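You operate a simulated robot arm through the tools that you are given. There is no shell and no other tool.

The job below is to be done with a simulated robot arm. You get a single attempt, and the scene is never put back.

## Task
Date the job card's ticket and lay it in the green tray.
Fine: the ticket that the job card names; ink the black stamp on the pad, one even print, no smudge; put the stamp back. Set down upright: black stamp.

Only the result counts: the job must be done as asked and must still hold three seconds after the hand-in. Knocking over, shifting, dropping, spilling or breaking anything else fails it.

## Robot
A 6-joint arm with a three-finger gripper, fixed in place. Base frame: the origin is at the foot of the arm, x ahead of it, y to its left, z up; the work surface is at about z = 880. Readings come in mm, degrees, newtons and seconds.
Its first joint turns from -166.0 to 166.0 degrees. Payload 4.89 kg.
The TCP is the grasp point between the finger pads, 30 mm short of the fingertips. In the tool frame z runs along the fingers and y along their closing line. Largest opening 164 mm; the body of the gripper starts 125 mm behind the TCP.
Orientation is that of the tool frame in the base frame, as a unit quaternion [w, x, y, z]. With the fingers straight down and closing along the base's y, the tool's x points along the base's -x, its y along +y and its z along -z.

## Interface
- The arm moves only by the tool drive_tool. Its argument "increments" is a list of rows, each a list of 3 entries, a list of its own where there are three numbers: the shift along the base's x, y, z in mm, then the turn, a rotation vector about the base's x, y, z in rad, then the finger opening in mm, from 0 to 164. In form: [[[tx, ty, tz], [ax, ay, az], jaw], ...]. A call has 1 to 20 rows; each row shifts and turns the commanded pose from where the row before left it. A row lasts 0.2 s, in which the tool goes at most 50 mm and 8.6 degrees; a call with a longer step from one row to the next is refused whole, and so is a gripper value outside its range. A pose out of reach is approached as far as the arm can. The call stops where the force on the tool passes 40 N (or 10 N more than at its start, if that is more) or the arm is blocked; 0.2 s more then pass. Each finger travels about 108 mm/s and halts on what it meets, pressing with about 28 N; the grip force reading is that of the motor and also rises with nothing between the fingers. The clock runs only during rows and for 0.2 s after the last one: add rows that do not move to give the fingers time. The reply holds the time, the measured pose of the TCP, the force on the tool along the base axes, the opening and the grip force, in the units named above and with some noise, with the torque about the TCP (base axes, N m) and any sound that the robot's microphone picked up.
- Cameras (640 x 400 px; columns grow to the right, rows downward): "scene" is fixed at [224.1, 647.7, 1630]; the picture's right is [-0.99, -0.15, 0.00], its down [-0.07, 0.45, -0.89] and it looks along [0.14, -0.88, -0.45] (base axes); focal length 333 px, centre (320, 200). "wrist" rides on the gripper at [76, -2, -152] in the tool frame; the picture's right is [0.02, 1.00, 0.00], its down [-0.88, 0.02, -0.47] and it looks along [-0.47, 0.01, 0.88] (tool axes); focal length 247 px, centre (320, 200). There is no depth. A picture from a camera that has moved, and an enlarged one, comes with that camera's place and axes in the base frame and with its lens. The place of the scene camera against the robot may be out by one fixed shift of up to 12 mm in any direction.
- camera(camera): a new picture of that camera. The clock stands still meanwhile.
- raise_lower(by): slides the trunk up (or, below 0, down) by that many mm; the arm rides with it, the base frame stays. It gives what a move gives, with no picture.
- close_up(camera, box): a new picture of the part [left, top, right, bottom] of that camera's present view, enlarged. The clock stands still meanwhile.
- finish_job(): hands the job in; it is judged then, once.

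Places have to be worked out from the pictures, the camera data and where the tool is seen. Open the gripper and draw the arm clear of the work before you hand the job in, unless the task says otherwise.

The tools are called by a JSON object that holds its "api" and its "payload". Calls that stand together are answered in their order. drive_tool: Moves the arm, as the interface text tells. Its arguments: {"type":"object","properties":{"increments":{"type":"array","items":{"type":"array"}}},"required":["increments"]} The other tools are called the same way: raise_lower (by) slides the trunk up or down; camera (camera) takes a picture; close_up (camera, box) takes an enlarged picture of a part of a camera's view; finish_job () hands the job in.

At the start:

```text
t: 0.0
eef_pos: [559.6, -402.3, 1170.1]
ee_rot: [0.0, 0.0, 1.0, 0.0]
force: [0.5, 0.6, -0.5]
moment: [0.03, 0.01, 0.0]
grip_width: 164.1
grip_force: 0.1
trunk travel left (down, up): [-175.0, 215.0]
```

scene: 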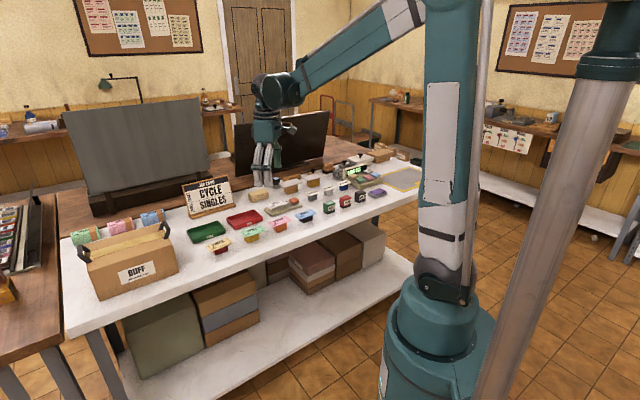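
wrist: 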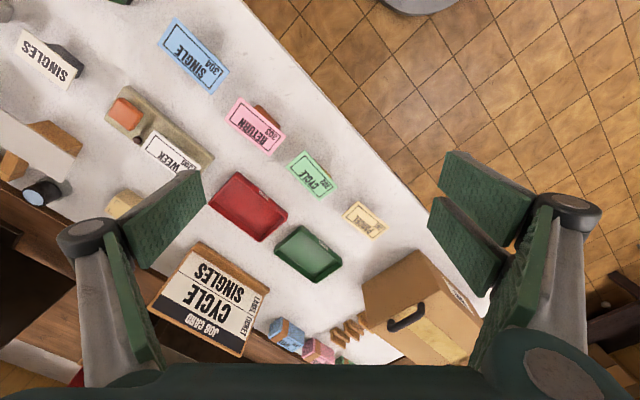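

The job card seems to read "CYCLE SINGLES"; I'll look closer at the scene and the wrist view before I move anything.

{"api": "close_up", "payload": {"camera": "scene", "box": [170, 150, 430, 270]}}

{"api": "close_up", "payload": {"camera": "wrist", "box": [140, 0, 400, 160]}}

{"api": "close_up", "payload": {"camera": "wrist", "box": [140, 140, 400, 380]}}

{"api": "close_up", "payload": {"camera": "wrist", "box": [0, 0, 220, 240]}}

```text
2.46 times, centred on (300, 210) of scene
camera zoom: at [224.1, 647.7, 1630.0], right [-0.99, -0.15, 0.0], down [-0.07, 0.45, -0.89], along [0.14, -0.88, -0.45], focal length 819 px, centre (369, 175)
```

zoom: 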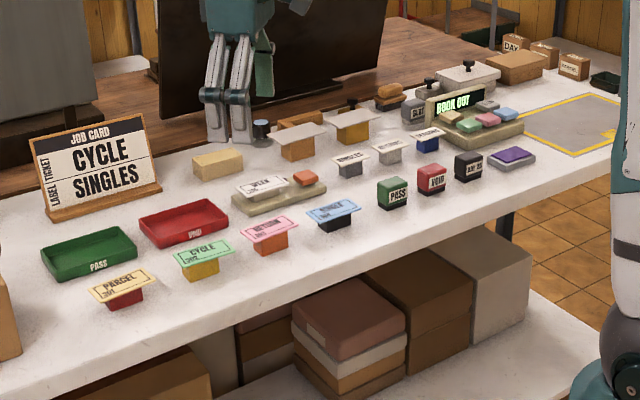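

```text
2.46 times, centred on (270, 80) of wrist
camera zoom: at [482.9, -403.7, 1321.2], right [-0.02, 1.0, 0.0], down [0.88, 0.02, 0.47], along [0.47, 0.01, -0.88], focal length 608 px, centre (443, 495)
```

zoom: 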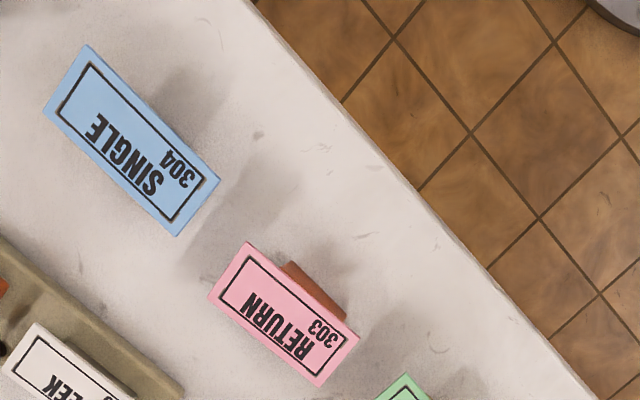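

```text
1.67 times, centred on (270, 260) of wrist
camera zoom: at [482.9, -403.7, 1321.2], right [-0.02, 1.0, 0.0], down [0.88, 0.02, 0.47], along [0.47, 0.01, -0.88], focal length 412 px, centre (403, 100)
```

zoom: 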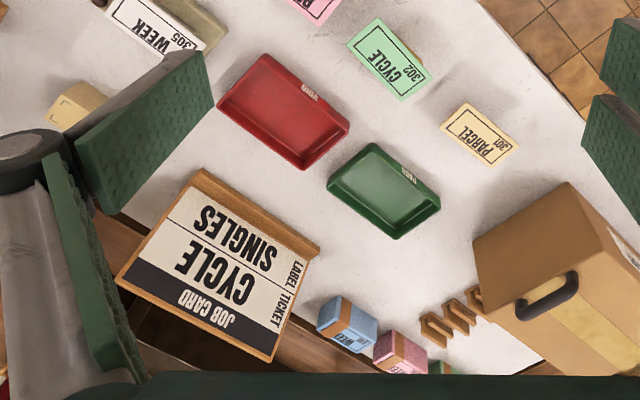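

```text
1.67 times, centred on (110, 120) of wrist
camera zoom: at [482.9, -403.7, 1321.2], right [-0.02, 1.0, 0.0], down [0.88, 0.02, 0.47], along [0.47, 0.01, -0.88], focal length 412 px, centre (670, 333)
```

zoom: 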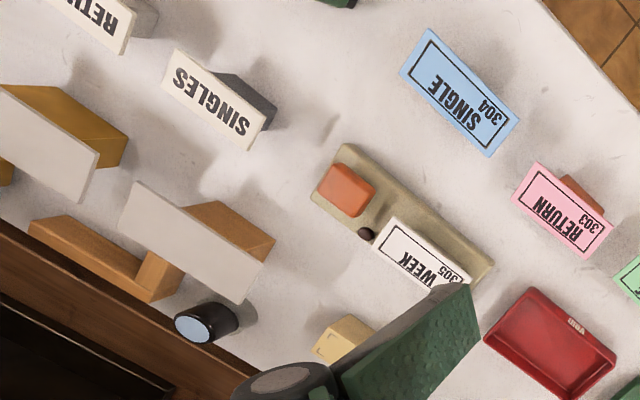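

I'll zoom further on the job card and on the stamps and the ink pad in the scene view.

{"api": "close_up", "payload": {"camera": "scene", "box": [175, 165, 255, 225]}}

{"api": "close_up", "payload": {"camera": "scene", "box": [310, 180, 400, 236]}}

{"api": "close_up", "payload": {"camera": "scene", "box": [320, 140, 430, 210]}}

{"api": "close_up", "payload": {"camera": "scene", "box": [240, 170, 340, 240]}}

{"api": "close_up", "payload": {"camera": "wrist", "box": [140, 235, 280, 365]}}

```text
6.67 times, centred on (215, 195) of scene
camera zoom: at [224.1, 647.7, 1630.0], right [-0.99, -0.15, 0.0], down [-0.07, 0.45, -0.89], along [0.14, -0.88, -0.45], focal length 2219 px, centre (1020, 233)
```

zoom: 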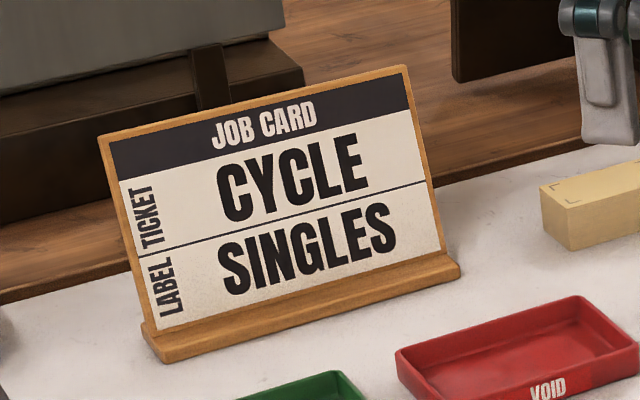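

```text
7.11 times, centred on (355, 208) of scene
camera zoom: at [224.1, 647.7, 1630.0], right [-0.99, -0.15, 0.0], down [-0.07, 0.45, -0.89], along [0.14, -0.88, -0.45], focal length 2367 px, centre (71, 143)
```

zoom: 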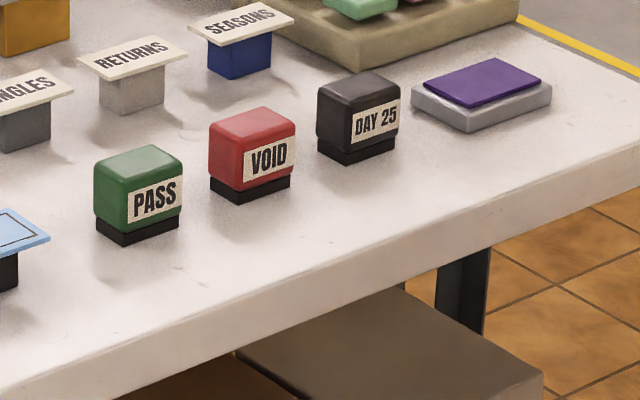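

```text
5.71 times, centred on (375, 175) of scene
camera zoom: at [224.1, 647.7, 1630.0], right [-0.99, -0.15, 0.0], down [-0.07, 0.45, -0.89], along [0.14, -0.88, -0.45], focal length 1902 px, centre (6, 343)
```

zoom: 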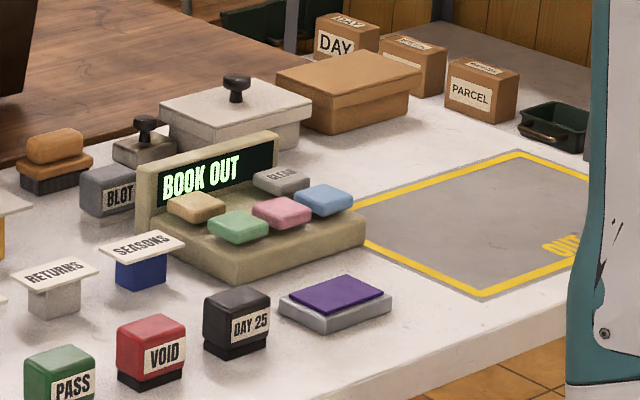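

```text
5.71 times, centred on (290, 205) of scene
camera zoom: at [224.1, 647.7, 1630.0], right [-0.99, -0.15, 0.0], down [-0.07, 0.45, -0.89], along [0.14, -0.88, -0.45], focal length 1902 px, centre (491, 171)
```

zoom: 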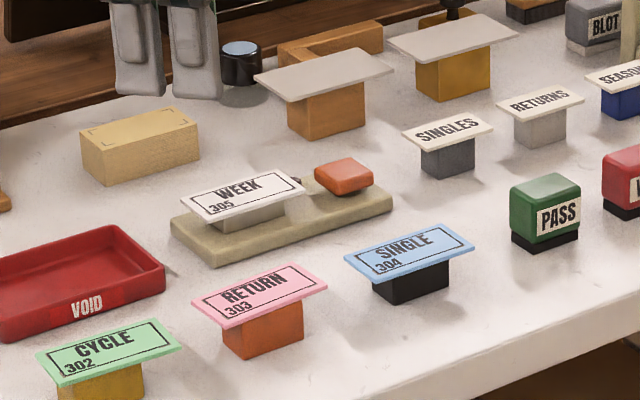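

```text
3.08 times, centred on (210, 300) of wrist
camera zoom: at [482.9, -403.7, 1321.2], right [-0.02, 1.0, 0.0], down [0.88, 0.02, 0.47], along [0.47, 0.01, -0.88], focal length 760 px, centre (658, -108)
```

zoom: 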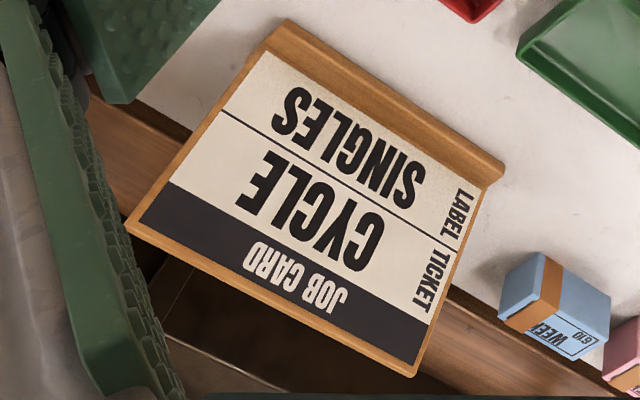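

The card names ticket CYCLE (302, green), and the black stamp reads DAY 25 with the purple pad beside it. I'll move at travel height to above the stamp area, about (240, -790), to locate the stamp and pad with the wrist camera.

{"api": "drive_tool", "payload": {"increments": [[[-26.6, -32.3, 0], [0, 0, 0], 164], [[-26.6, -32.3, 0], [0, 0, 0], 164], [[-26.6, -32.3, 0], [0, 0, 0], 164], [[-26.6, -32.3, 0], [0, 0, 0], 164], [[-26.6, -32.3, 0], [0, 0, 0], 164], [[-26.6, -32.3, 0], [0, 0, 0], 164], [[-26.6, -32.3, 0], [0, 0, 0], 164], [[-26.6, -32.3, 0], [0, 0, 0], 164], [[-26.6, -32.3, 0], [0, 0, 0], 164], [[-26.6, -32.3, 0], [0, 0, 0], 164], [[-26.6, -32.3, 0], [0, 0, 0], 164], [[-26.6, -32.3, 0], [0, 0, 0], 164], [[0, 0, 0], [0, 0, 0], 164]]}}

{"api": "camera", "payload": {"camera": "wrist"}}

{"api": "camera", "payload": {"camera": "scene"}}

```text
t: 2.8
eef_pos: [239.1, -789.1, 1172.4]
ee_rot: [0.0, 0.0, 1.0, 0.0]
force: [0.3, 0.1, 0.4]
moment: [0.07, 0.0, -0.01]
grip_width: 163.9
grip_force: 0.1
trunk travel left (down, up): [-175.0, 215.0]
```

```text
taken
camera wrist: at [163.4, -791.0, 1323.9], right [-0.02, 1.0, 0.0], down [0.88, 0.02, 0.47], along [0.47, 0.01, -0.88], focal length 247 px, centre (320, 200)
```

wrist: 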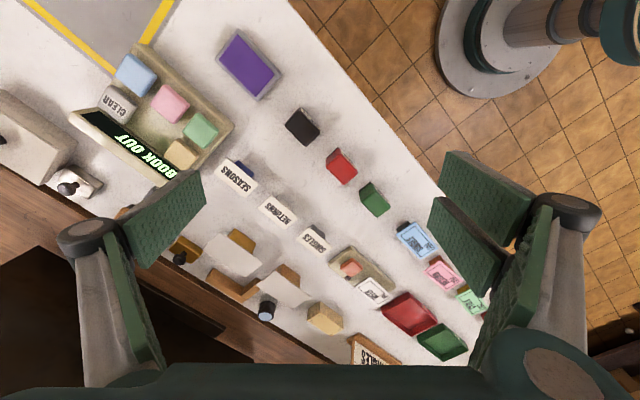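

```text
taken
```

scene: 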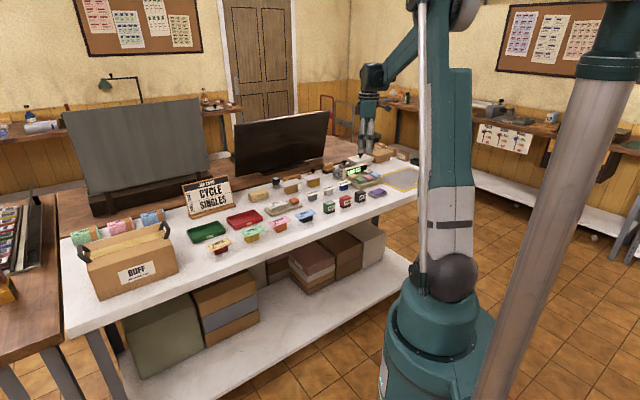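

I have the stamp, pad and table edge in one view. I'll enlarge the wrist view around them.

{"api": "close_up", "payload": {"camera": "wrist", "box": [200, 20, 400, 145]}}

{"api": "close_up", "payload": {"camera": "wrist", "box": [320, 200, 500, 370]}}

{"api": "close_up", "payload": {"camera": "wrist", "box": [60, 20, 240, 200]}}

{"api": "close_up", "payload": {"camera": "wrist", "box": [160, 170, 400, 370]}}

```text
3.20 times, centred on (300, 82) of wrist
camera zoom: at [163.4, -791.0, 1323.9], right [-0.02, 1.0, 0.0], down [0.88, 0.02, 0.47], along [0.47, 0.01, -0.88], focal length 790 px, centre (384, 576)
```

zoom: 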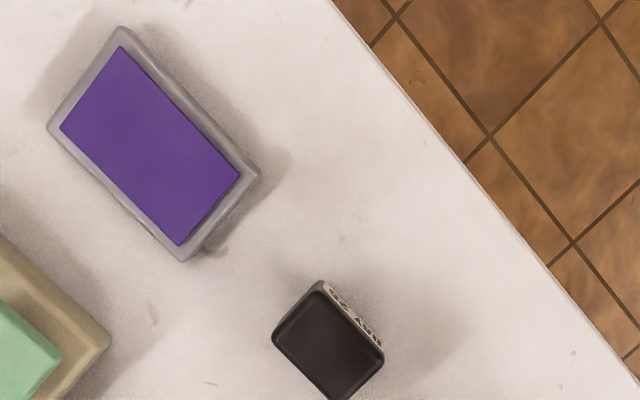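

```text
2.35 times, centred on (410, 285) of wrist
camera zoom: at [163.4, -791.0, 1323.9], right [-0.02, 1.0, 0.0], down [0.88, 0.02, 0.47], along [0.47, 0.01, -0.88], focal length 581 px, centre (108, 0)
```

zoom: 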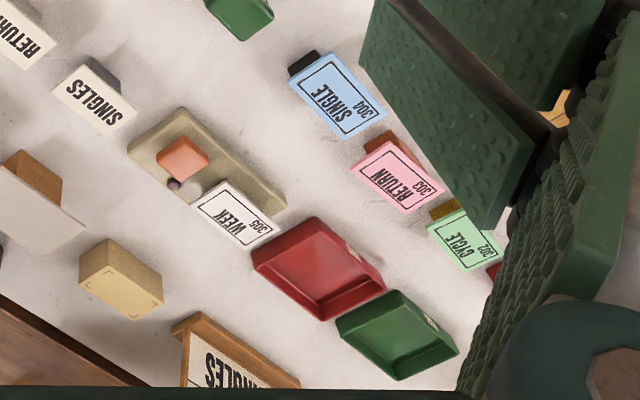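

```text
2.22 times, centred on (150, 110) of wrist
camera zoom: at [163.4, -791.0, 1323.9], right [-0.02, 1.0, 0.0], down [0.88, 0.02, 0.47], along [0.47, 0.01, -0.88], focal length 549 px, centre (698, 400)
```

zoom: 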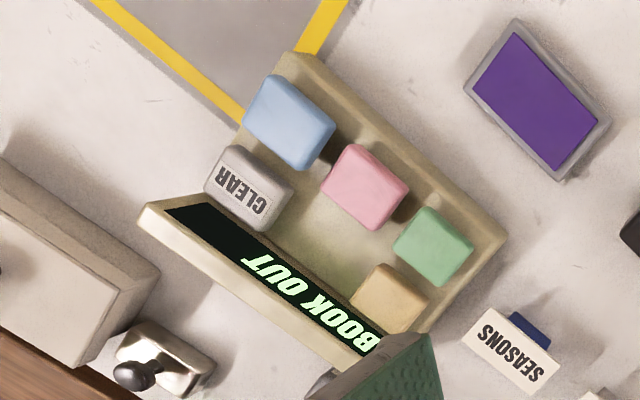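

```text
2.00 times, centred on (280, 270) of wrist
camera zoom: at [163.4, -791.0, 1323.9], right [-0.02, 1.0, 0.0], down [0.88, 0.02, 0.47], along [0.47, 0.01, -0.88], focal length 494 px, centre (400, 60)
```

zoom: 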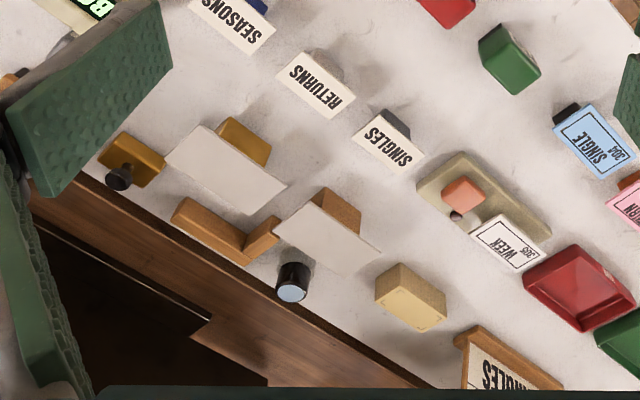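

The table runs at about 45° in the base frame; I put the stamp near (247, -817), the ink area near (164, -903) and the CYCLE ticket near (653, -413). I'll enlarge the ticket, its stand, the trays and the marked block from the scene camera.

{"api": "close_up", "payload": {"camera": "scene", "box": [200, 215, 300, 260]}}

{"api": "close_up", "payload": {"camera": "scene", "box": [180, 200, 270, 256]}}

{"api": "close_up", "payload": {"camera": "scene", "box": [340, 180, 395, 215]}}

{"api": "close_up", "payload": {"camera": "scene", "box": [240, 180, 300, 220]}}

```text
6.40 times, centred on (250, 238) of scene
camera zoom: at [224.1, 647.7, 1630.0], right [-0.99, -0.15, 0.0], down [-0.07, 0.45, -0.89], along [0.14, -0.88, -0.45], focal length 2130 px, centre (768, -40)
```

zoom: 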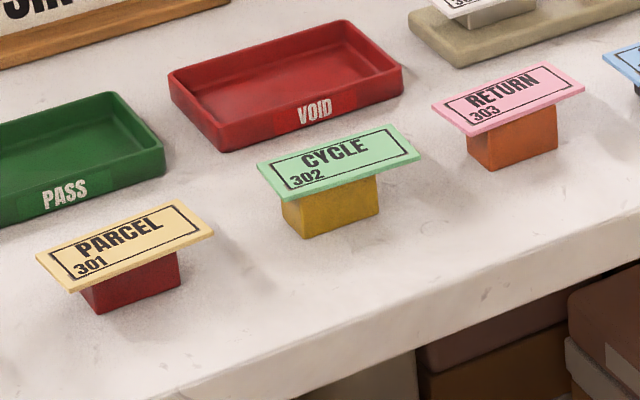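

```text
7.11 times, centred on (225, 228) of scene
camera zoom: at [224.1, 647.7, 1630.0], right [-0.99, -0.15, 0.0], down [-0.07, 0.45, -0.89], along [0.14, -0.88, -0.45], focal length 2367 px, centre (996, 1)
```

zoom: 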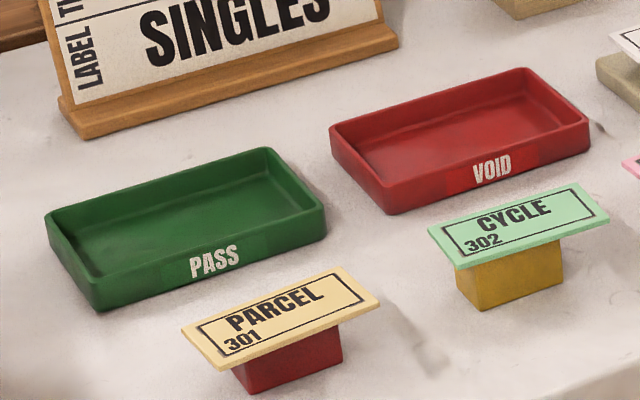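

```text
11.43 times, centred on (368, 198) of scene
camera zoom: at [224.1, 647.7, 1630.0], right [-0.99, -0.15, 0.0], down [-0.07, 0.45, -0.89], along [0.14, -0.88, -0.45], focal length 3804 px, centre (-223, 229)
```

zoom: 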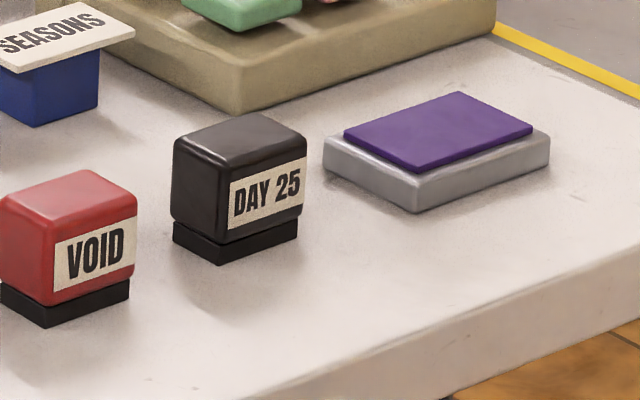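

```text
10.00 times, centred on (270, 200) of scene
camera zoom: at [224.1, 647.7, 1630.0], right [-0.99, -0.15, 0.0], down [-0.07, 0.45, -0.89], along [0.14, -0.88, -0.45], focal length 3328 px, centre (820, 200)
```

zoom: 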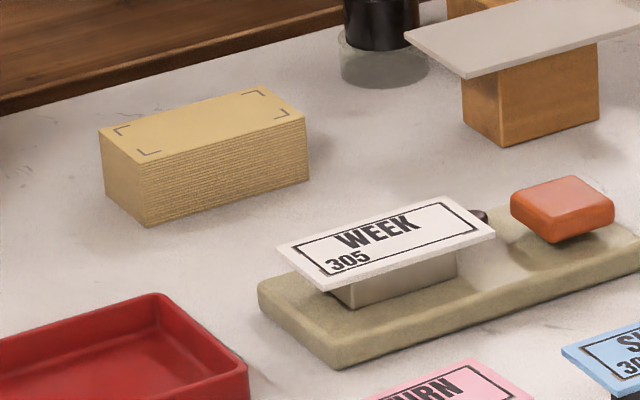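

The stamp is about 46 × 35 mm, around 43 mm high, and turned 45° in line with the table. I'll turn the tool 45° so the fingers close across its short side, and come down to about z 1050 above it to refine.

{"api": "drive_tool", "payload": {"increments": [[[1.4, -4.7, -20], [0, 0, 0.1309], 120], [[1.4, -4.7, -20], [0, 0, 0.1309], 120], [[1.4, -4.7, -20], [0, 0, 0.1309], 120], [[1.4, -4.7, -20], [0, 0, 0.1309], 100], [[1.4, -4.7, -20], [0, 0, 0.1309], 100], [[1.4, -4.7, -20], [0, 0, 0.1309], 100], [[0, 0, 0], [0, 0, 0], 100]]}}

{"api": "camera", "payload": {"camera": "wrist"}}

```text
t: 4.4
eef_pos: [247.5, -817.5, 1049.5]
ee_rot: [0.0, -0.383, 0.924, -0.001]
force: [0.0, -0.6, 0.2]
moment: [0.03, 0.03, -0.03]
grip_width: 100.0
grip_force: 0.1
trunk travel left (down, up): [-175.0, 215.0]
```

```text
taken
camera wrist: at [194.1, -872.0, 1201.8], right [-0.72, 0.69, 0.0], down [0.61, 0.64, 0.47], along [0.33, 0.34, -0.88], focal length 247 px, centre (320, 200)
```

wrist: 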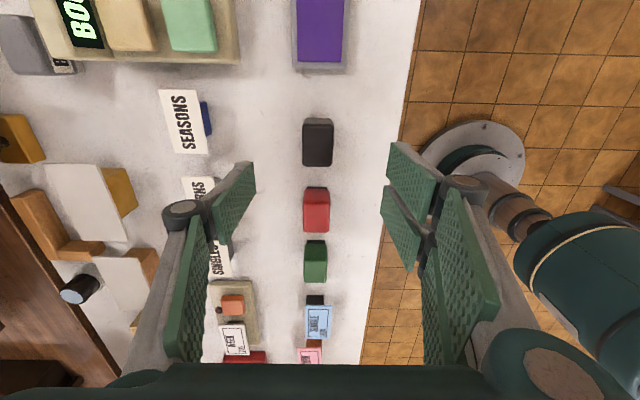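

The stamp now stands square in the view around (318, 143). I'll enlarge it to measure its centre and angle.

{"api": "close_up", "payload": {"camera": "wrist", "box": [270, 100, 370, 190]}}

{"api": "close_up", "payload": {"camera": "wrist", "box": [270, 0, 370, 90]}}

```text
4.44 times, centred on (320, 145) of wrist
camera zoom: at [194.1, -872.0, 1201.8], right [-0.72, 0.69, 0.0], down [0.61, 0.64, 0.47], along [0.33, 0.34, -0.88], focal length 1098 px, centre (320, 444)
```

zoom: 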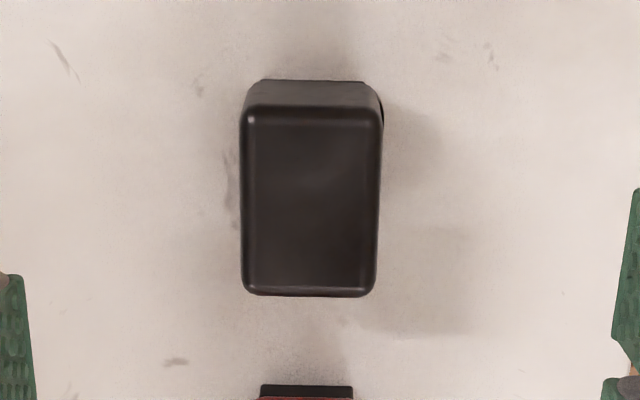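

```text
4.44 times, centred on (320, 45) of wrist
camera zoom: at [194.1, -872.0, 1201.8], right [-0.72, 0.69, 0.0], down [0.61, 0.64, 0.47], along [0.33, 0.34, -0.88], focal length 1098 px, centre (320, 889)
```

zoom: 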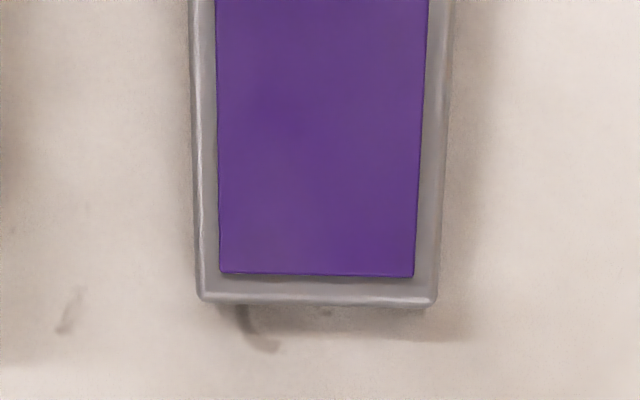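

The stamp centre works out near (251, -818), aligned with the tool within a degree. I'll narrow the jaw to 70 mm and come down to z 960 to check the alignment before going around it.

{"api": "drive_tool", "payload": {"increments": [[[3.5, -0.5, 0], [0, 0, 0], 70], [[0, 0, -30], [0, 0, 0], 70], [[0, 0, -30], [0, 0, 0], 70], [[0, 0, -29.5], [0, 0, 0], 70], [[0, 0, 0], [0, 0, 0], 70]]}}

{"api": "camera", "payload": {"camera": "wrist"}}

{"api": "close_up", "payload": {"camera": "scene", "box": [330, 160, 400, 215]}}

```text
t: 5.6
eef_pos: [254.0, -819.2, 957.7]
ee_rot: [0.0, -0.383, 0.924, 0.0]
force: [0.6, -0.6, -1.3]
moment: [0.06, 0.03, -0.04]
grip_width: 69.9
grip_force: 0.0
trunk travel left (down, up): [-175.0, 215.0]
```

```text
taken
camera wrist: at [200.6, -873.7, 1109.8], right [-0.72, 0.69, 0.0], down [0.61, 0.64, 0.47], along [0.33, 0.34, -0.88], focal length 247 px, centre (320, 200)
```

wrist: 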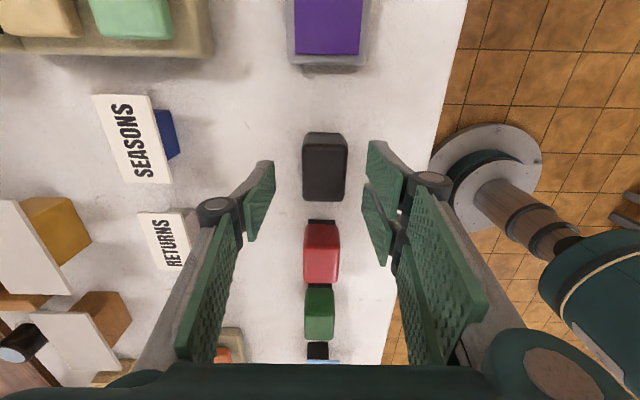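

```text
7.27 times, centred on (365, 188) of scene
camera zoom: at [224.1, 647.7, 1630.0], right [-0.99, -0.15, 0.0], down [-0.07, 0.45, -0.89], along [0.14, -0.88, -0.45], focal length 2421 px, centre (-7, 291)
```

zoom: 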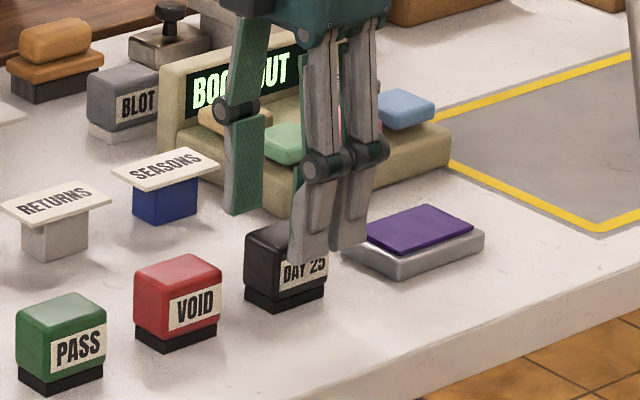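

The stamp sits between the fingers. I'll take a fresh reading and an enlarged look to centre on it precisely.

{"api": "drive_tool", "payload": {"increments": [[[0, 0, 0], [0, 0, 0], 70], [[0, 0, 0], [0, 0, 0], 70]]}}

{"api": "close_up", "payload": {"camera": "wrist", "box": [230, 110, 410, 230]}}

```text
t: 6.2
eef_pos: [253.2, -818.1, 958.8]
ee_rot: [0.0, -0.383, 0.924, 0.0]
force: [-1.5, 0.0, 0.4]
moment: [-0.02, 0.01, -0.03]
grip_width: 70.0
grip_force: 0.0
trunk travel left (down, up): [-175.0, 215.0]
```

```text
3.33 times, centred on (320, 170) of wrist
camera zoom: at [200.4, -873.4, 1110.3], right [-0.72, 0.69, 0.0], down [0.61, 0.64, 0.47], along [0.33, 0.34, -0.88], focal length 823 px, centre (320, 300)
```

zoom: 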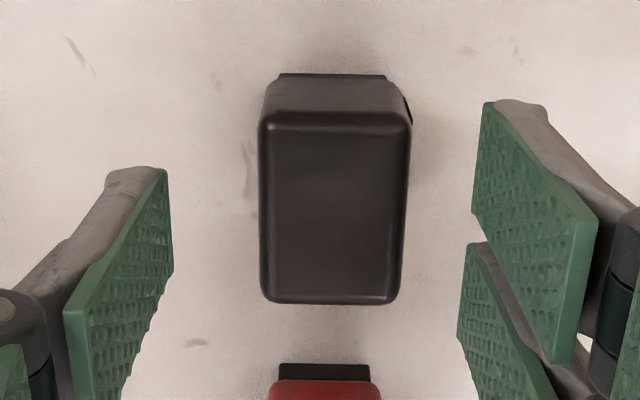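

The fingers straddle the stamp and its centre is about 4 mm off towards -x. I'll correct that, descend so the fingertips are about 12 mm above the table, and close gradually.

{"api": "drive_tool", "payload": {"increments": [[[-3.6, -0.3, 0], [0, 0, 0], 70], [[0, 0, -18], [0, 0, 0], 70], [[0, 0, -18], [0, 0, 0], 64], [[0, 0, 0], [0, 0, 0], 58], [[0, 0, 0], [0, 0, 0], 52], [[0, 0, 0], [0, 0, 0], 46], [[0, 0, 0], [0, 0, 0], 42], [[0, 0, 0], [0, 0, 0], 38], [[0, 0, 0], [0, 0, 0], 34], [[0, 0, 0], [0, 0, 0], 30], [[0, 0, 0], [0, 0, 0], 28], [[0, 0, 0], [0, 0, 0], 28]]}}

{"api": "camera", "payload": {"camera": "wrist"}}

{"api": "close_up", "payload": {"camera": "scene", "box": [330, 160, 400, 215]}}

```text
t: 8.8
eef_pos: [249.1, -820.0, 923.8]
ee_rot: [0.001, -0.382, 0.924, 0.0]
force: [-0.5, -0.7, 0.5]
moment: [-0.02, 0.0, -0.02]
grip_width: 35.6
grip_force: 27.8
trunk travel left (down, up): [-175.0, 215.0]
```

```text
taken
camera wrist: at [195.4, -875.5, 1074.6], right [-0.72, 0.69, 0.0], down [0.61, 0.64, 0.47], along [0.33, 0.34, -0.88], focal length 247 px, centre (320, 200)
```

wrist: 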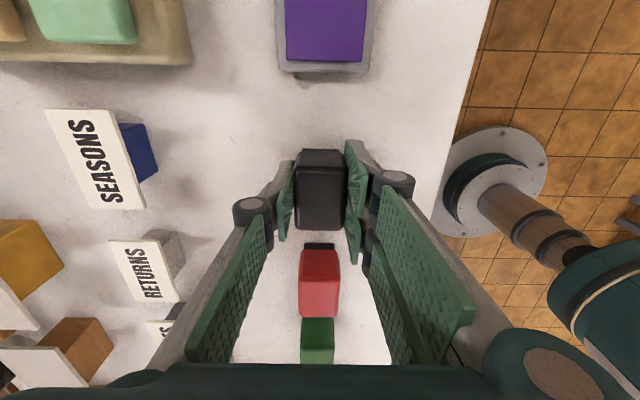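

```text
7.27 times, centred on (365, 188) of scene
camera zoom: at [224.1, 647.7, 1630.0], right [-0.99, -0.15, 0.0], down [-0.07, 0.45, -0.89], along [0.14, -0.88, -0.45], focal length 2421 px, centre (-7, 291)
```

zoom: 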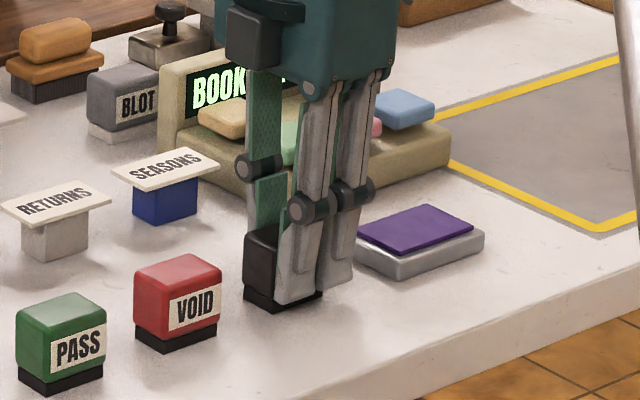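

The grip is firm at 35.6 mm and 27.8 N. I'll lift the stamp 40 mm straight up and carry it about 120 mm along the table to above the pad, then look.

{"api": "drive_tool", "payload": {"increments": [[[0, 0, 10], [0, 0, 0], 28], [[0, 0, 15], [0, 0, 0], 28], [[0, 0, 15], [0, 0, 0], 28], [[-14, -14, 0], [0, 0, 0], 28], [[-17, -17, 0], [0, 0, 0], 28], [[-20, -20, 0], [0, 0, 0], 28], [[-17, -17, 0], [0, 0, 0], 28], [[-10, -10, 0], [0, 0, 0], 28], [[-6, -6, 0], [0, 0, 0], 28], [[0, 0, 0], [0, 0, 0], 28], [[0, 0, 0], [0, 0, 0], 28]]}}

{"api": "camera", "payload": {"camera": "wrist"}}

{"api": "close_up", "payload": {"camera": "scene", "box": [340, 155, 410, 210]}}

```text
t: 11.2
eef_pos: [164.3, -904.1, 964.1]
ee_rot: [0.0, -0.383, 0.924, 0.0]
force: [-0.2, -0.2, -0.4]
moment: [0.02, -0.02, 0.0]
grip_width: 28.1
grip_force: 0.0
trunk travel left (down, up): [-175.0, 215.0]
```

```text
taken
camera wrist: at [111.2, -958.5, 1115.7], right [-0.72, 0.69, 0.0], down [0.61, 0.64, 0.47], along [0.33, 0.34, -0.88], focal length 247 px, centre (320, 200)
```

wrist: 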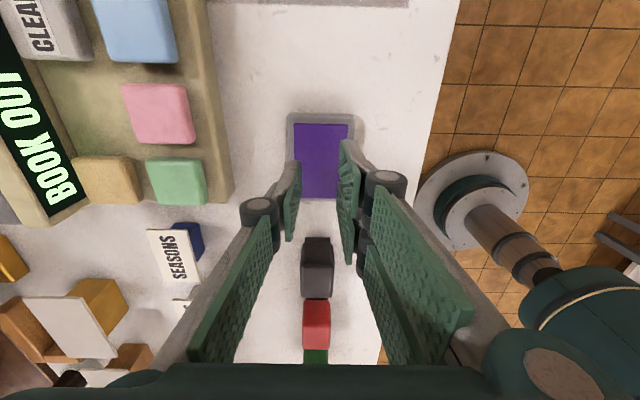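

```text
7.27 times, centred on (375, 182) of scene
camera zoom: at [224.1, 647.7, 1630.0], right [-0.99, -0.15, 0.0], down [-0.07, 0.45, -0.89], along [0.14, -0.88, -0.45], focal length 2421 px, centre (-80, 327)
```

zoom: 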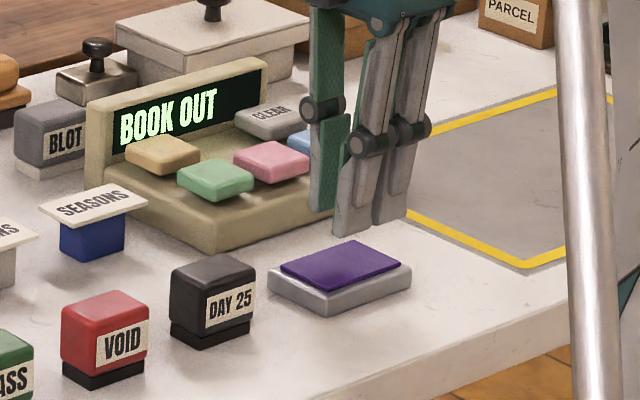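

The fingers closed to 28 mm with no force: the stamp slipped out at the lift and is still standing at its place. I'll look closely at it before grasping it again lower.

{"api": "close_up", "payload": {"camera": "scene", "box": [340, 180, 395, 215]}}

{"api": "close_up", "payload": {"camera": "wrist", "box": [260, 90, 380, 320]}}

```text
11.43 times, centred on (368, 198) of scene
camera zoom: at [224.1, 647.7, 1630.0], right [-0.99, -0.15, 0.0], down [-0.07, 0.45, -0.89], along [0.14, -0.88, -0.45], focal length 3804 px, centre (-223, 229)
```

zoom: 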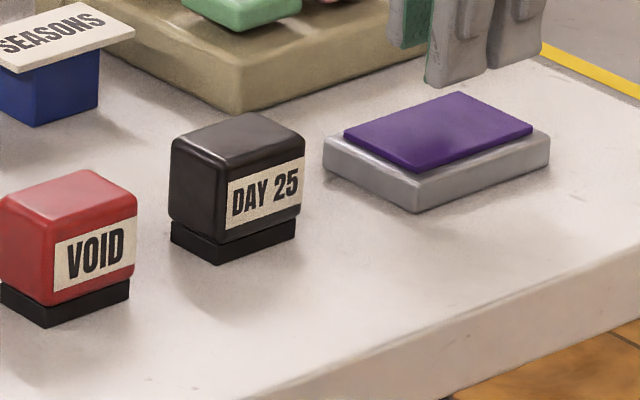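

```text
1.74 times, centred on (320, 205) of wrist
camera zoom: at [111.2, -958.5, 1115.7], right [-0.72, 0.69, 0.0], down [0.61, 0.64, 0.47], along [0.33, 0.34, -0.88], focal length 430 px, centre (320, 191)
```

zoom: 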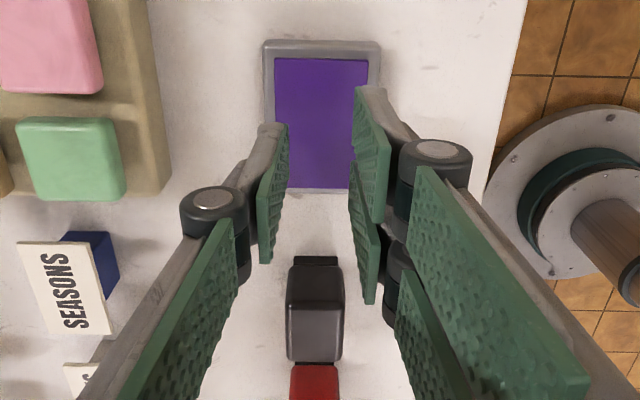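

The stamp only shifted a millimetre or so. My pads were too near its rounded top, so I'll open, go back above it, and regrasp about 10 mm lower (TCP near z 914, tips about 4 mm off the table).

{"api": "drive_tool", "payload": {"increments": [[[0, 0, 10], [0, 0, 0], 50], [[0, 0, 0], [0, 0, 0], 70], [[22, 22, 0], [0, 0, 0], 70], [[24, 24, 0], [0, 0, 0], 70], [[22, 22, 0], [0, 0, 0], 70], [[16, 16, 0], [0, 0, 0], 70], [[0, 0, 0], [0, 0, 0], 70], [[0, 0, 0], [0, 0, 0], 70]]}}

{"api": "close_up", "payload": {"camera": "wrist", "box": [230, 110, 410, 230]}}

```text
t: 13.0
eef_pos: [248.0, -820.2, 973.4]
ee_rot: [0.0, -0.383, 0.924, -0.001]
force: [0.8, 0.2, -0.8]
moment: [-0.05, 0.03, -0.03]
grip_width: 70.1
grip_force: 0.0
trunk travel left (down, up): [-175.0, 215.0]
```

```text
3.33 times, centred on (320, 170) of wrist
camera zoom: at [195.0, -875.3, 1125.7], right [-0.72, 0.69, 0.0], down [0.61, 0.64, 0.47], along [0.33, 0.34, -0.88], focal length 823 px, centre (320, 300)
```

zoom: 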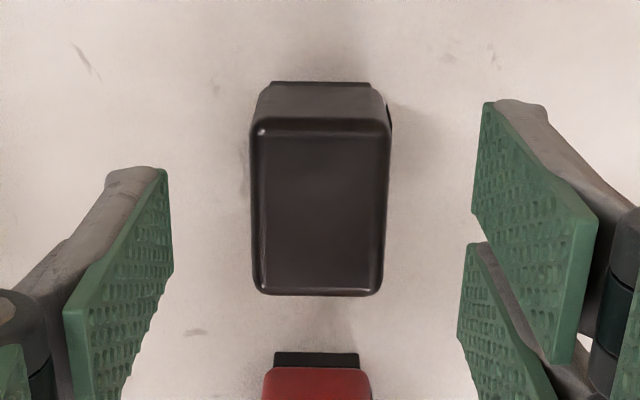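

The stamp is well centred between the pads. I'll descend 60 mm to a commanded z of 914 and close, then read before lifting.

{"api": "drive_tool", "payload": {"increments": [[[0, 0, -20], [0, 0, 0], 70], [[0, 0, -20], [0, 0, 0], 70], [[0, 0, -14], [0, 0, 0], 64], [[0, 0, -6.5], [0, 0, 0], 58], [[0, 0, 0], [0, 0, 0], 50], [[0, 0, 0], [0, 0, 0], 44], [[0, 0, 0], [0, 0, 0], 40], [[0, 0, 0], [0, 0, 0], 36], [[0, 0, 0], [0, 0, 0], 30], [[0, 0, 0], [0, 0, 0], 20], [[0, 0, 0], [0, 0, 0], 15], [[0, 0, 0], [0, 0, 0], 15]]}}

{"api": "close_up", "payload": {"camera": "scene", "box": [340, 165, 395, 210]}}

{"api": "close_up", "payload": {"camera": "wrist", "box": [230, 110, 410, 280]}}

```text
t: 15.6
eef_pos: [250.1, -818.7, 914.5]
ee_rot: [0.0, -0.383, 0.924, 0.0]
force: [0.8, 0.0, 0.2]
moment: [0.02, -0.01, 0.01]
grip_width: 34.8
grip_force: 27.8
trunk travel left (down, up): [-175.0, 215.0]
```

```text
8.89 times, centred on (368, 188) of scene
camera zoom: at [224.1, 647.7, 1630.0], right [-0.99, -0.15, 0.0], down [-0.07, 0.45, -0.89], along [0.14, -0.88, -0.45], focal length 2959 px, centre (-102, 311)
```

zoom: 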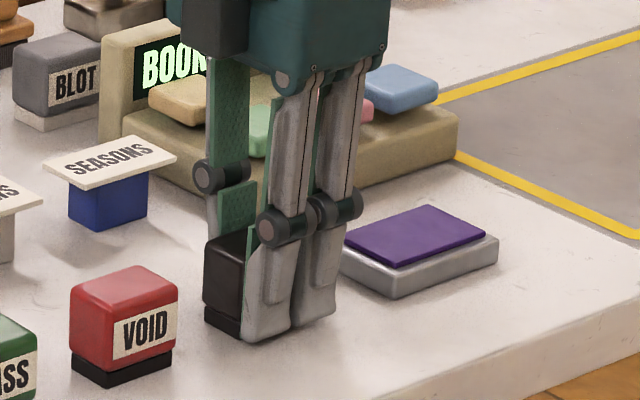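

```text
2.35 times, centred on (320, 195) of wrist
camera zoom: at [195.7, -874.1, 1066.0], right [-0.72, 0.69, 0.0], down [0.61, 0.64, 0.47], along [0.33, 0.34, -0.88], focal length 581 px, centre (320, 212)
```

zoom: 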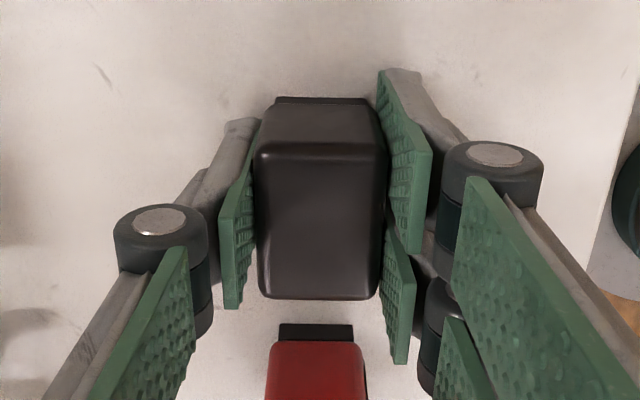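

The grip reads 34.8 mm and 27.8 N with the pads lower on the body. I'll lift just 4 mm slowly and check whether the grip width holds.

{"api": "drive_tool", "payload": {"increments": [[[0, 0, 1], [0, 0, 0], 15], [[0, 0, 1], [0, 0, 0], 15], [[0, 0, 2], [0, 0, 0], 15], [[0, 0, 0], [0, 0, 0], 15]]}}

{"api": "close_up", "payload": {"camera": "scene", "box": [340, 165, 395, 210]}}

```text
t: 16.6
eef_pos: [248.8, -818.8, 917.2]
ee_rot: [0.001, -0.382, 0.924, 0.0]
force: [0.1, 0.1, 0.0]
moment: [0.01, 0.01, 0.02]
grip_width: 34.7
grip_force: 28.4
trunk travel left (down, up): [-175.0, 215.0]
```

```text
8.89 times, centred on (368, 188) of scene
camera zoom: at [224.1, 647.7, 1630.0], right [-0.99, -0.15, 0.0], down [-0.07, 0.45, -0.89], along [0.14, -0.88, -0.45], focal length 2959 px, centre (-102, 311)
```

zoom: 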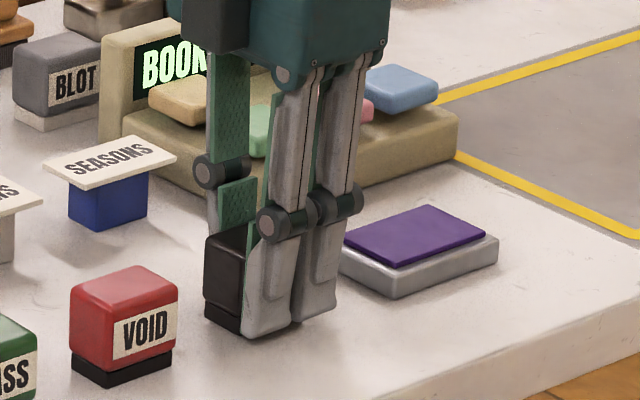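

The grip width held at 34.7 mm; I'll raise another 8 mm in small steps and compare again.

{"api": "drive_tool", "payload": {"increments": [[[0, 0, 2], [0, 0, 0], 15], [[0, 0, 2], [0, 0, 0], 15], [[0, 0, 2], [0, 0, 0], 15], [[0, 0, 2], [0, 0, 0], 15], [[0, 0, 0], [0, 0, 0], 15]]}}

{"api": "close_up", "payload": {"camera": "scene", "box": [340, 165, 395, 210]}}

{"api": "close_up", "payload": {"camera": "wrist", "box": [230, 110, 410, 280]}}

```text
t: 17.8
eef_pos: [248.3, -818.0, 925.0]
ee_rot: [0.0, -0.383, 0.924, 0.0]
force: [0.2, -0.5, -1.0]
moment: [0.02, 0.0, -0.01]
grip_width: 35.0
grip_force: 27.8
trunk travel left (down, up): [-175.0, 215.0]
```

```text
8.89 times, centred on (368, 188) of scene
camera zoom: at [224.1, 647.7, 1630.0], right [-0.99, -0.15, 0.0], down [-0.07, 0.45, -0.89], along [0.14, -0.88, -0.45], focal length 2959 px, centre (-102, 311)
```

zoom: 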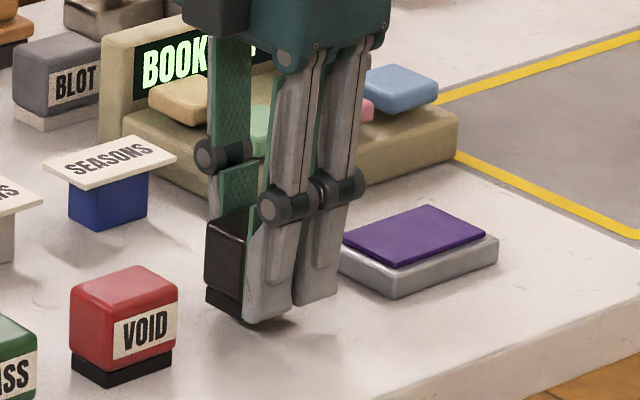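

```text
2.35 times, centred on (320, 195) of wrist
camera zoom: at [195.5, -874.5, 1077.7], right [-0.72, 0.69, 0.0], down [0.61, 0.64, 0.47], along [0.33, 0.34, -0.88], focal length 581 px, centre (320, 212)
```

zoom: 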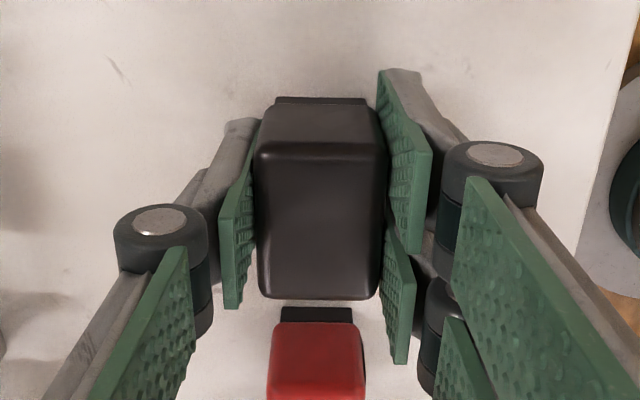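

The stamp now rises with the fingers. I'll lift to z 965, carry it 119 mm along the table to the pad, whose ink centre I place near (166, -902), and look.

{"api": "drive_tool", "payload": {"increments": [[[0, 0, 9], [0, 0, 0], 15], [[0, 0, 15], [0, 0, 0], 15], [[0, 0, 15], [0, 0, 0], 15], [[-8, -8, 0], [0, 0, 0], 15], [[-13, -13, 0], [0, 0, 0], 15], [[-14, -14, 0], [0, 0, 0], 15], [[-14, -14, 0], [0, 0, 0], 15], [[-14, -14, 0], [0, 0, 0], 15], [[-11, -11, 0], [0, 0, 0], 15], [[-6, -6, 0], [0, 0, 0], 15], [[-4, -4, 0], [0, 0, 0], 15], [[0, 0, 0], [0, 0, 0], 15], [[0, 0, 0], [0, 0, 0], 15]]}}

{"api": "camera", "payload": {"camera": "wrist"}}

{"api": "close_up", "payload": {"camera": "scene", "box": [345, 160, 410, 210]}}

```text
t: 20.6
eef_pos: [161.9, -902.9, 963.3]
ee_rot: [0.0, -0.382, 0.924, -0.001]
force: [-0.1, -0.8, -0.8]
moment: [0.02, 0.0, 0.01]
grip_width: 34.7
grip_force: 28.0
trunk travel left (down, up): [-175.0, 215.0]
```

```text
taken
camera wrist: at [109.5, -958.4, 1115.3], right [-0.72, 0.69, 0.0], down [0.61, 0.64, 0.47], along [0.33, 0.34, -0.88], focal length 247 px, centre (320, 200)
```

wrist: 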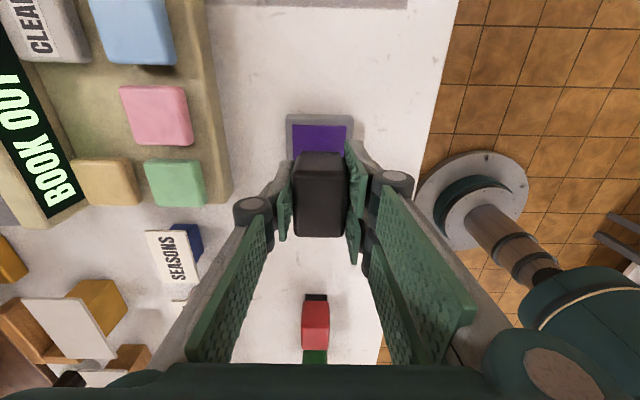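

```text
8.00 times, centred on (378, 185) of scene
camera zoom: at [224.1, 647.7, 1630.0], right [-0.99, -0.15, 0.0], down [-0.07, 0.45, -0.89], along [0.14, -0.88, -0.45], focal length 2663 px, centre (-140, 320)
```

zoom: 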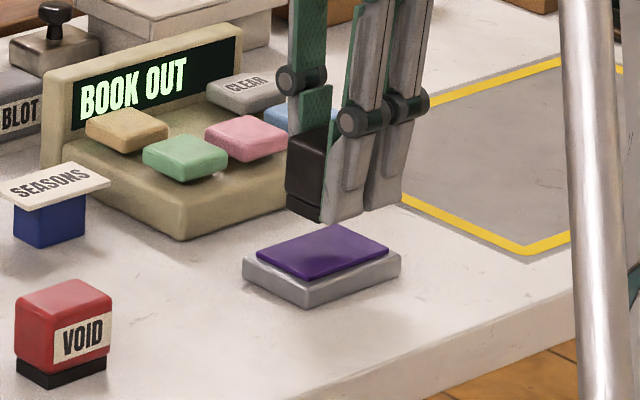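

The stamp is still held at 34.7 mm and hangs over the pad. I'll descend to about z 938, just above the expected contact.

{"api": "drive_tool", "payload": {"increments": [[[0, 0, -9], [0, 0, 0], 15], [[0, 0, -9], [0, 0, 0], 15], [[0, 0, -5], [0, 0, 0], 15], [[0, 0, -2], [0, 0, 0], 15], [[0, 0, 0], [0, 0, 0], 15]]}}

{"api": "close_up", "payload": {"camera": "scene", "box": [345, 160, 410, 210]}}

{"api": "close_up", "payload": {"camera": "wrist", "box": [240, 90, 400, 250]}}

```text
t: 21.8
eef_pos: [163.8, -904.3, 939.2]
ee_rot: [0.001, -0.382, 0.924, 0.0]
force: [0.5, -0.3, -1.1]
moment: [0.04, -0.01, -0.03]
grip_width: 34.7
grip_force: 28.0
trunk travel left (down, up): [-175.0, 215.0]
```

```text
8.00 times, centred on (378, 185) of scene
camera zoom: at [224.1, 647.7, 1630.0], right [-0.99, -0.15, 0.0], down [-0.07, 0.45, -0.89], along [0.14, -0.88, -0.45], focal length 2663 px, centre (-140, 320)
```

zoom: 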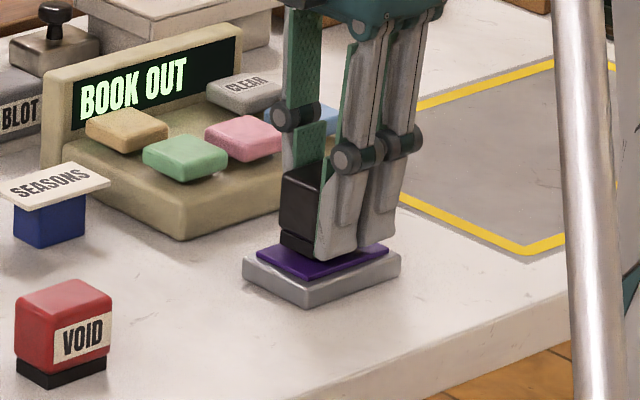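

```text
2.50 times, centred on (320, 170) of wrist
camera zoom: at [111.4, -958.8, 1090.6], right [-0.72, 0.69, 0.0], down [0.61, 0.64, 0.47], along [0.33, 0.34, -0.88], focal length 617 px, centre (320, 275)
```

zoom: 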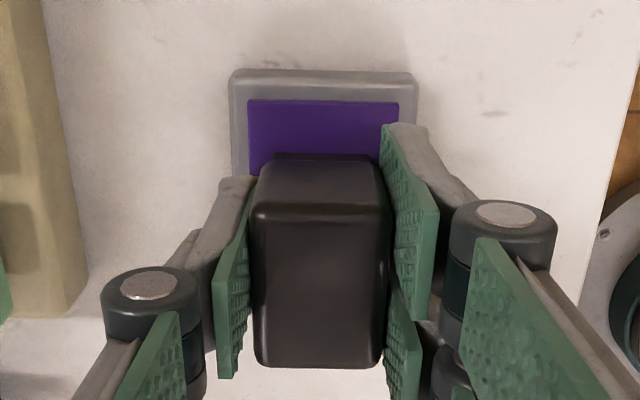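

The stamp is a few millimetres above the ink, centred on it. I'll go down in 1 mm steps and watch the force.

{"api": "drive_tool", "payload": {"increments": [[[0, 0, -1], [0, 0, 0], 15], [[0, 0, -1], [0, 0, 0], 15], [[0, 0, -1], [0, 0, 0], 15], [[0, 0, 0], [0, 0, 0], 15]]}}

```text
t: 22.8
eef_pos: [165.8, -903.5, 936.3]
ee_rot: [0.0, -0.383, 0.924, 0.0]
force: [0.3, 0.1, 0.2]
moment: [0.0, 0.01, 0.02]
grip_width: 34.7
grip_force: 28.2
trunk travel left (down, up): [-175.0, 215.0]
```

No contact yet at z 936, so I'll continue in 1 mm steps.

{"api": "drive_tool", "payload": {"increments": [[[0, 0, -1], [0, 0, 0], 15], [[0, 0, -1], [0, 0, 0], 15], [[0, 0, 0], [0, 0, 0], 15]]}}

```text
t: 23.6
eef_pos: [165.0, -902.5, 935.3]
ee_rot: [0.001, -0.383, 0.924, 0.0]
force: [-0.5, -1.2, -0.9]
moment: [0.0, 0.0, 0.01]
grip_width: 34.7
grip_force: 28.0
trunk travel left (down, up): [-175.0, 215.0]
```

Still free of contact; two more 1 mm steps.

{"api": "drive_tool", "payload": {"increments": [[[0, 0, -1], [0, 0, 0], 15], [[0, 0, -1], [0, 0, 0], 15], [[0, 0, 0], [0, 0, 0], 15]]}}

{"api": "close_up", "payload": {"camera": "scene", "box": [355, 175, 395, 205]}}

```text
t: 24.4
eef_pos: [165.6, -901.8, 933.6]
ee_rot: [0.0, -0.382, 0.924, -0.001]
force: [-5.7, -2.9, 20.9]
moment: [-0.09, 0.12, 0.0]
grip_width: 34.9
grip_force: 27.7
trunk travel left (down, up): [-175.0, 215.0]
```

```text
13.33 times, centred on (375, 190) of scene
camera zoom: at [224.1, 647.7, 1630.0], right [-0.99, -0.15, 0.0], down [-0.07, 0.45, -0.89], along [0.14, -0.88, -0.45], focal length 4438 px, centre (-413, 333)
```

zoom: 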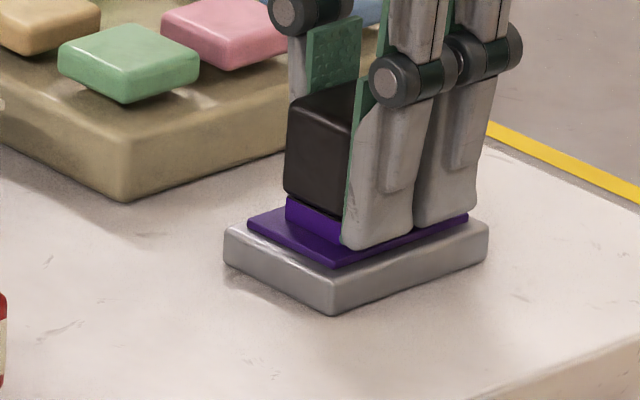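

At z 933.6 the force is 21 N and the stamp's base has turned purple, so it is inked. I'll lift straight up slowly and check the stamp and pad.

{"api": "drive_tool", "payload": {"increments": [[[0, 0, 1], [0, 0, 0], 15], [[0, 0, 1], [0, 0, 0], 15], [[0, 0, 2], [0, 0, 0], 15], [[0, 0, 4], [0, 0, 0], 15], [[0, 0, 10], [0, 0, 0], 15], [[0, 0, 15], [0, 0, 0], 15], [[0, 0, 20], [0, 0, 0], 15], [[0, 0, 20], [0, 0, 0], 15], [[0, 0, 0], [0, 0, 0], 15]]}}

{"api": "close_up", "payload": {"camera": "scene", "box": [345, 155, 410, 205]}}

{"api": "camera", "payload": {"camera": "wrist"}}

```text
t: 26.4
eef_pos: [165.5, -901.8, 1006.8]
ee_rot: [0.0, -0.383, 0.924, 0.0]
force: [-0.8, -0.1, -0.8]
moment: [-0.04, -0.03, -0.01]
grip_width: 35.0
grip_force: 27.9
trunk travel left (down, up): [-175.0, 215.0]
```

```text
8.00 times, centred on (378, 180) of scene
camera zoom: at [224.1, 647.7, 1630.0], right [-0.99, -0.15, 0.0], down [-0.07, 0.45, -0.89], along [0.14, -0.88, -0.45], focal length 2663 px, centre (-140, 360)
```

zoom: 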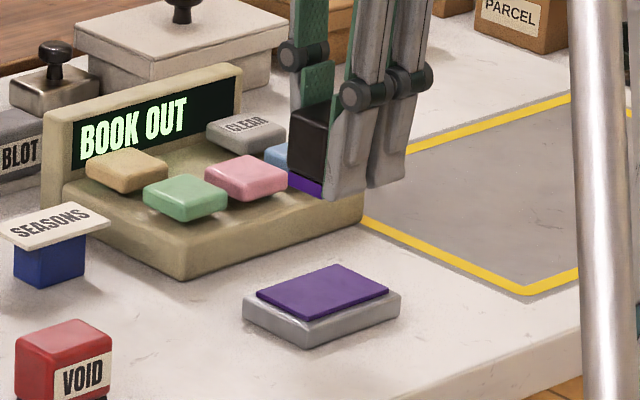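

```text
taken
camera wrist: at [111.4, -957.9, 1157.8], right [-0.72, 0.69, 0.0], down [0.61, 0.64, 0.47], along [0.33, 0.34, -0.88], focal length 247 px, centre (320, 200)
```

wrist: 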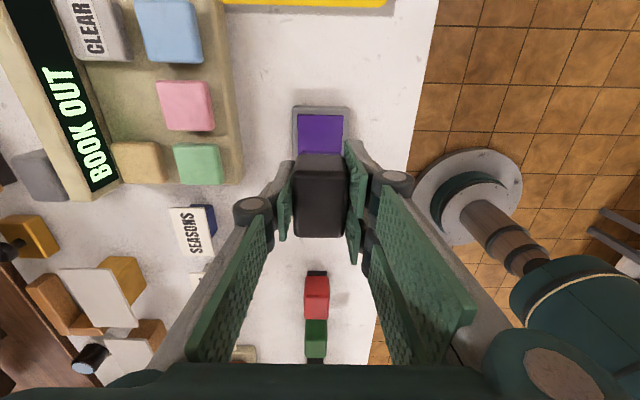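

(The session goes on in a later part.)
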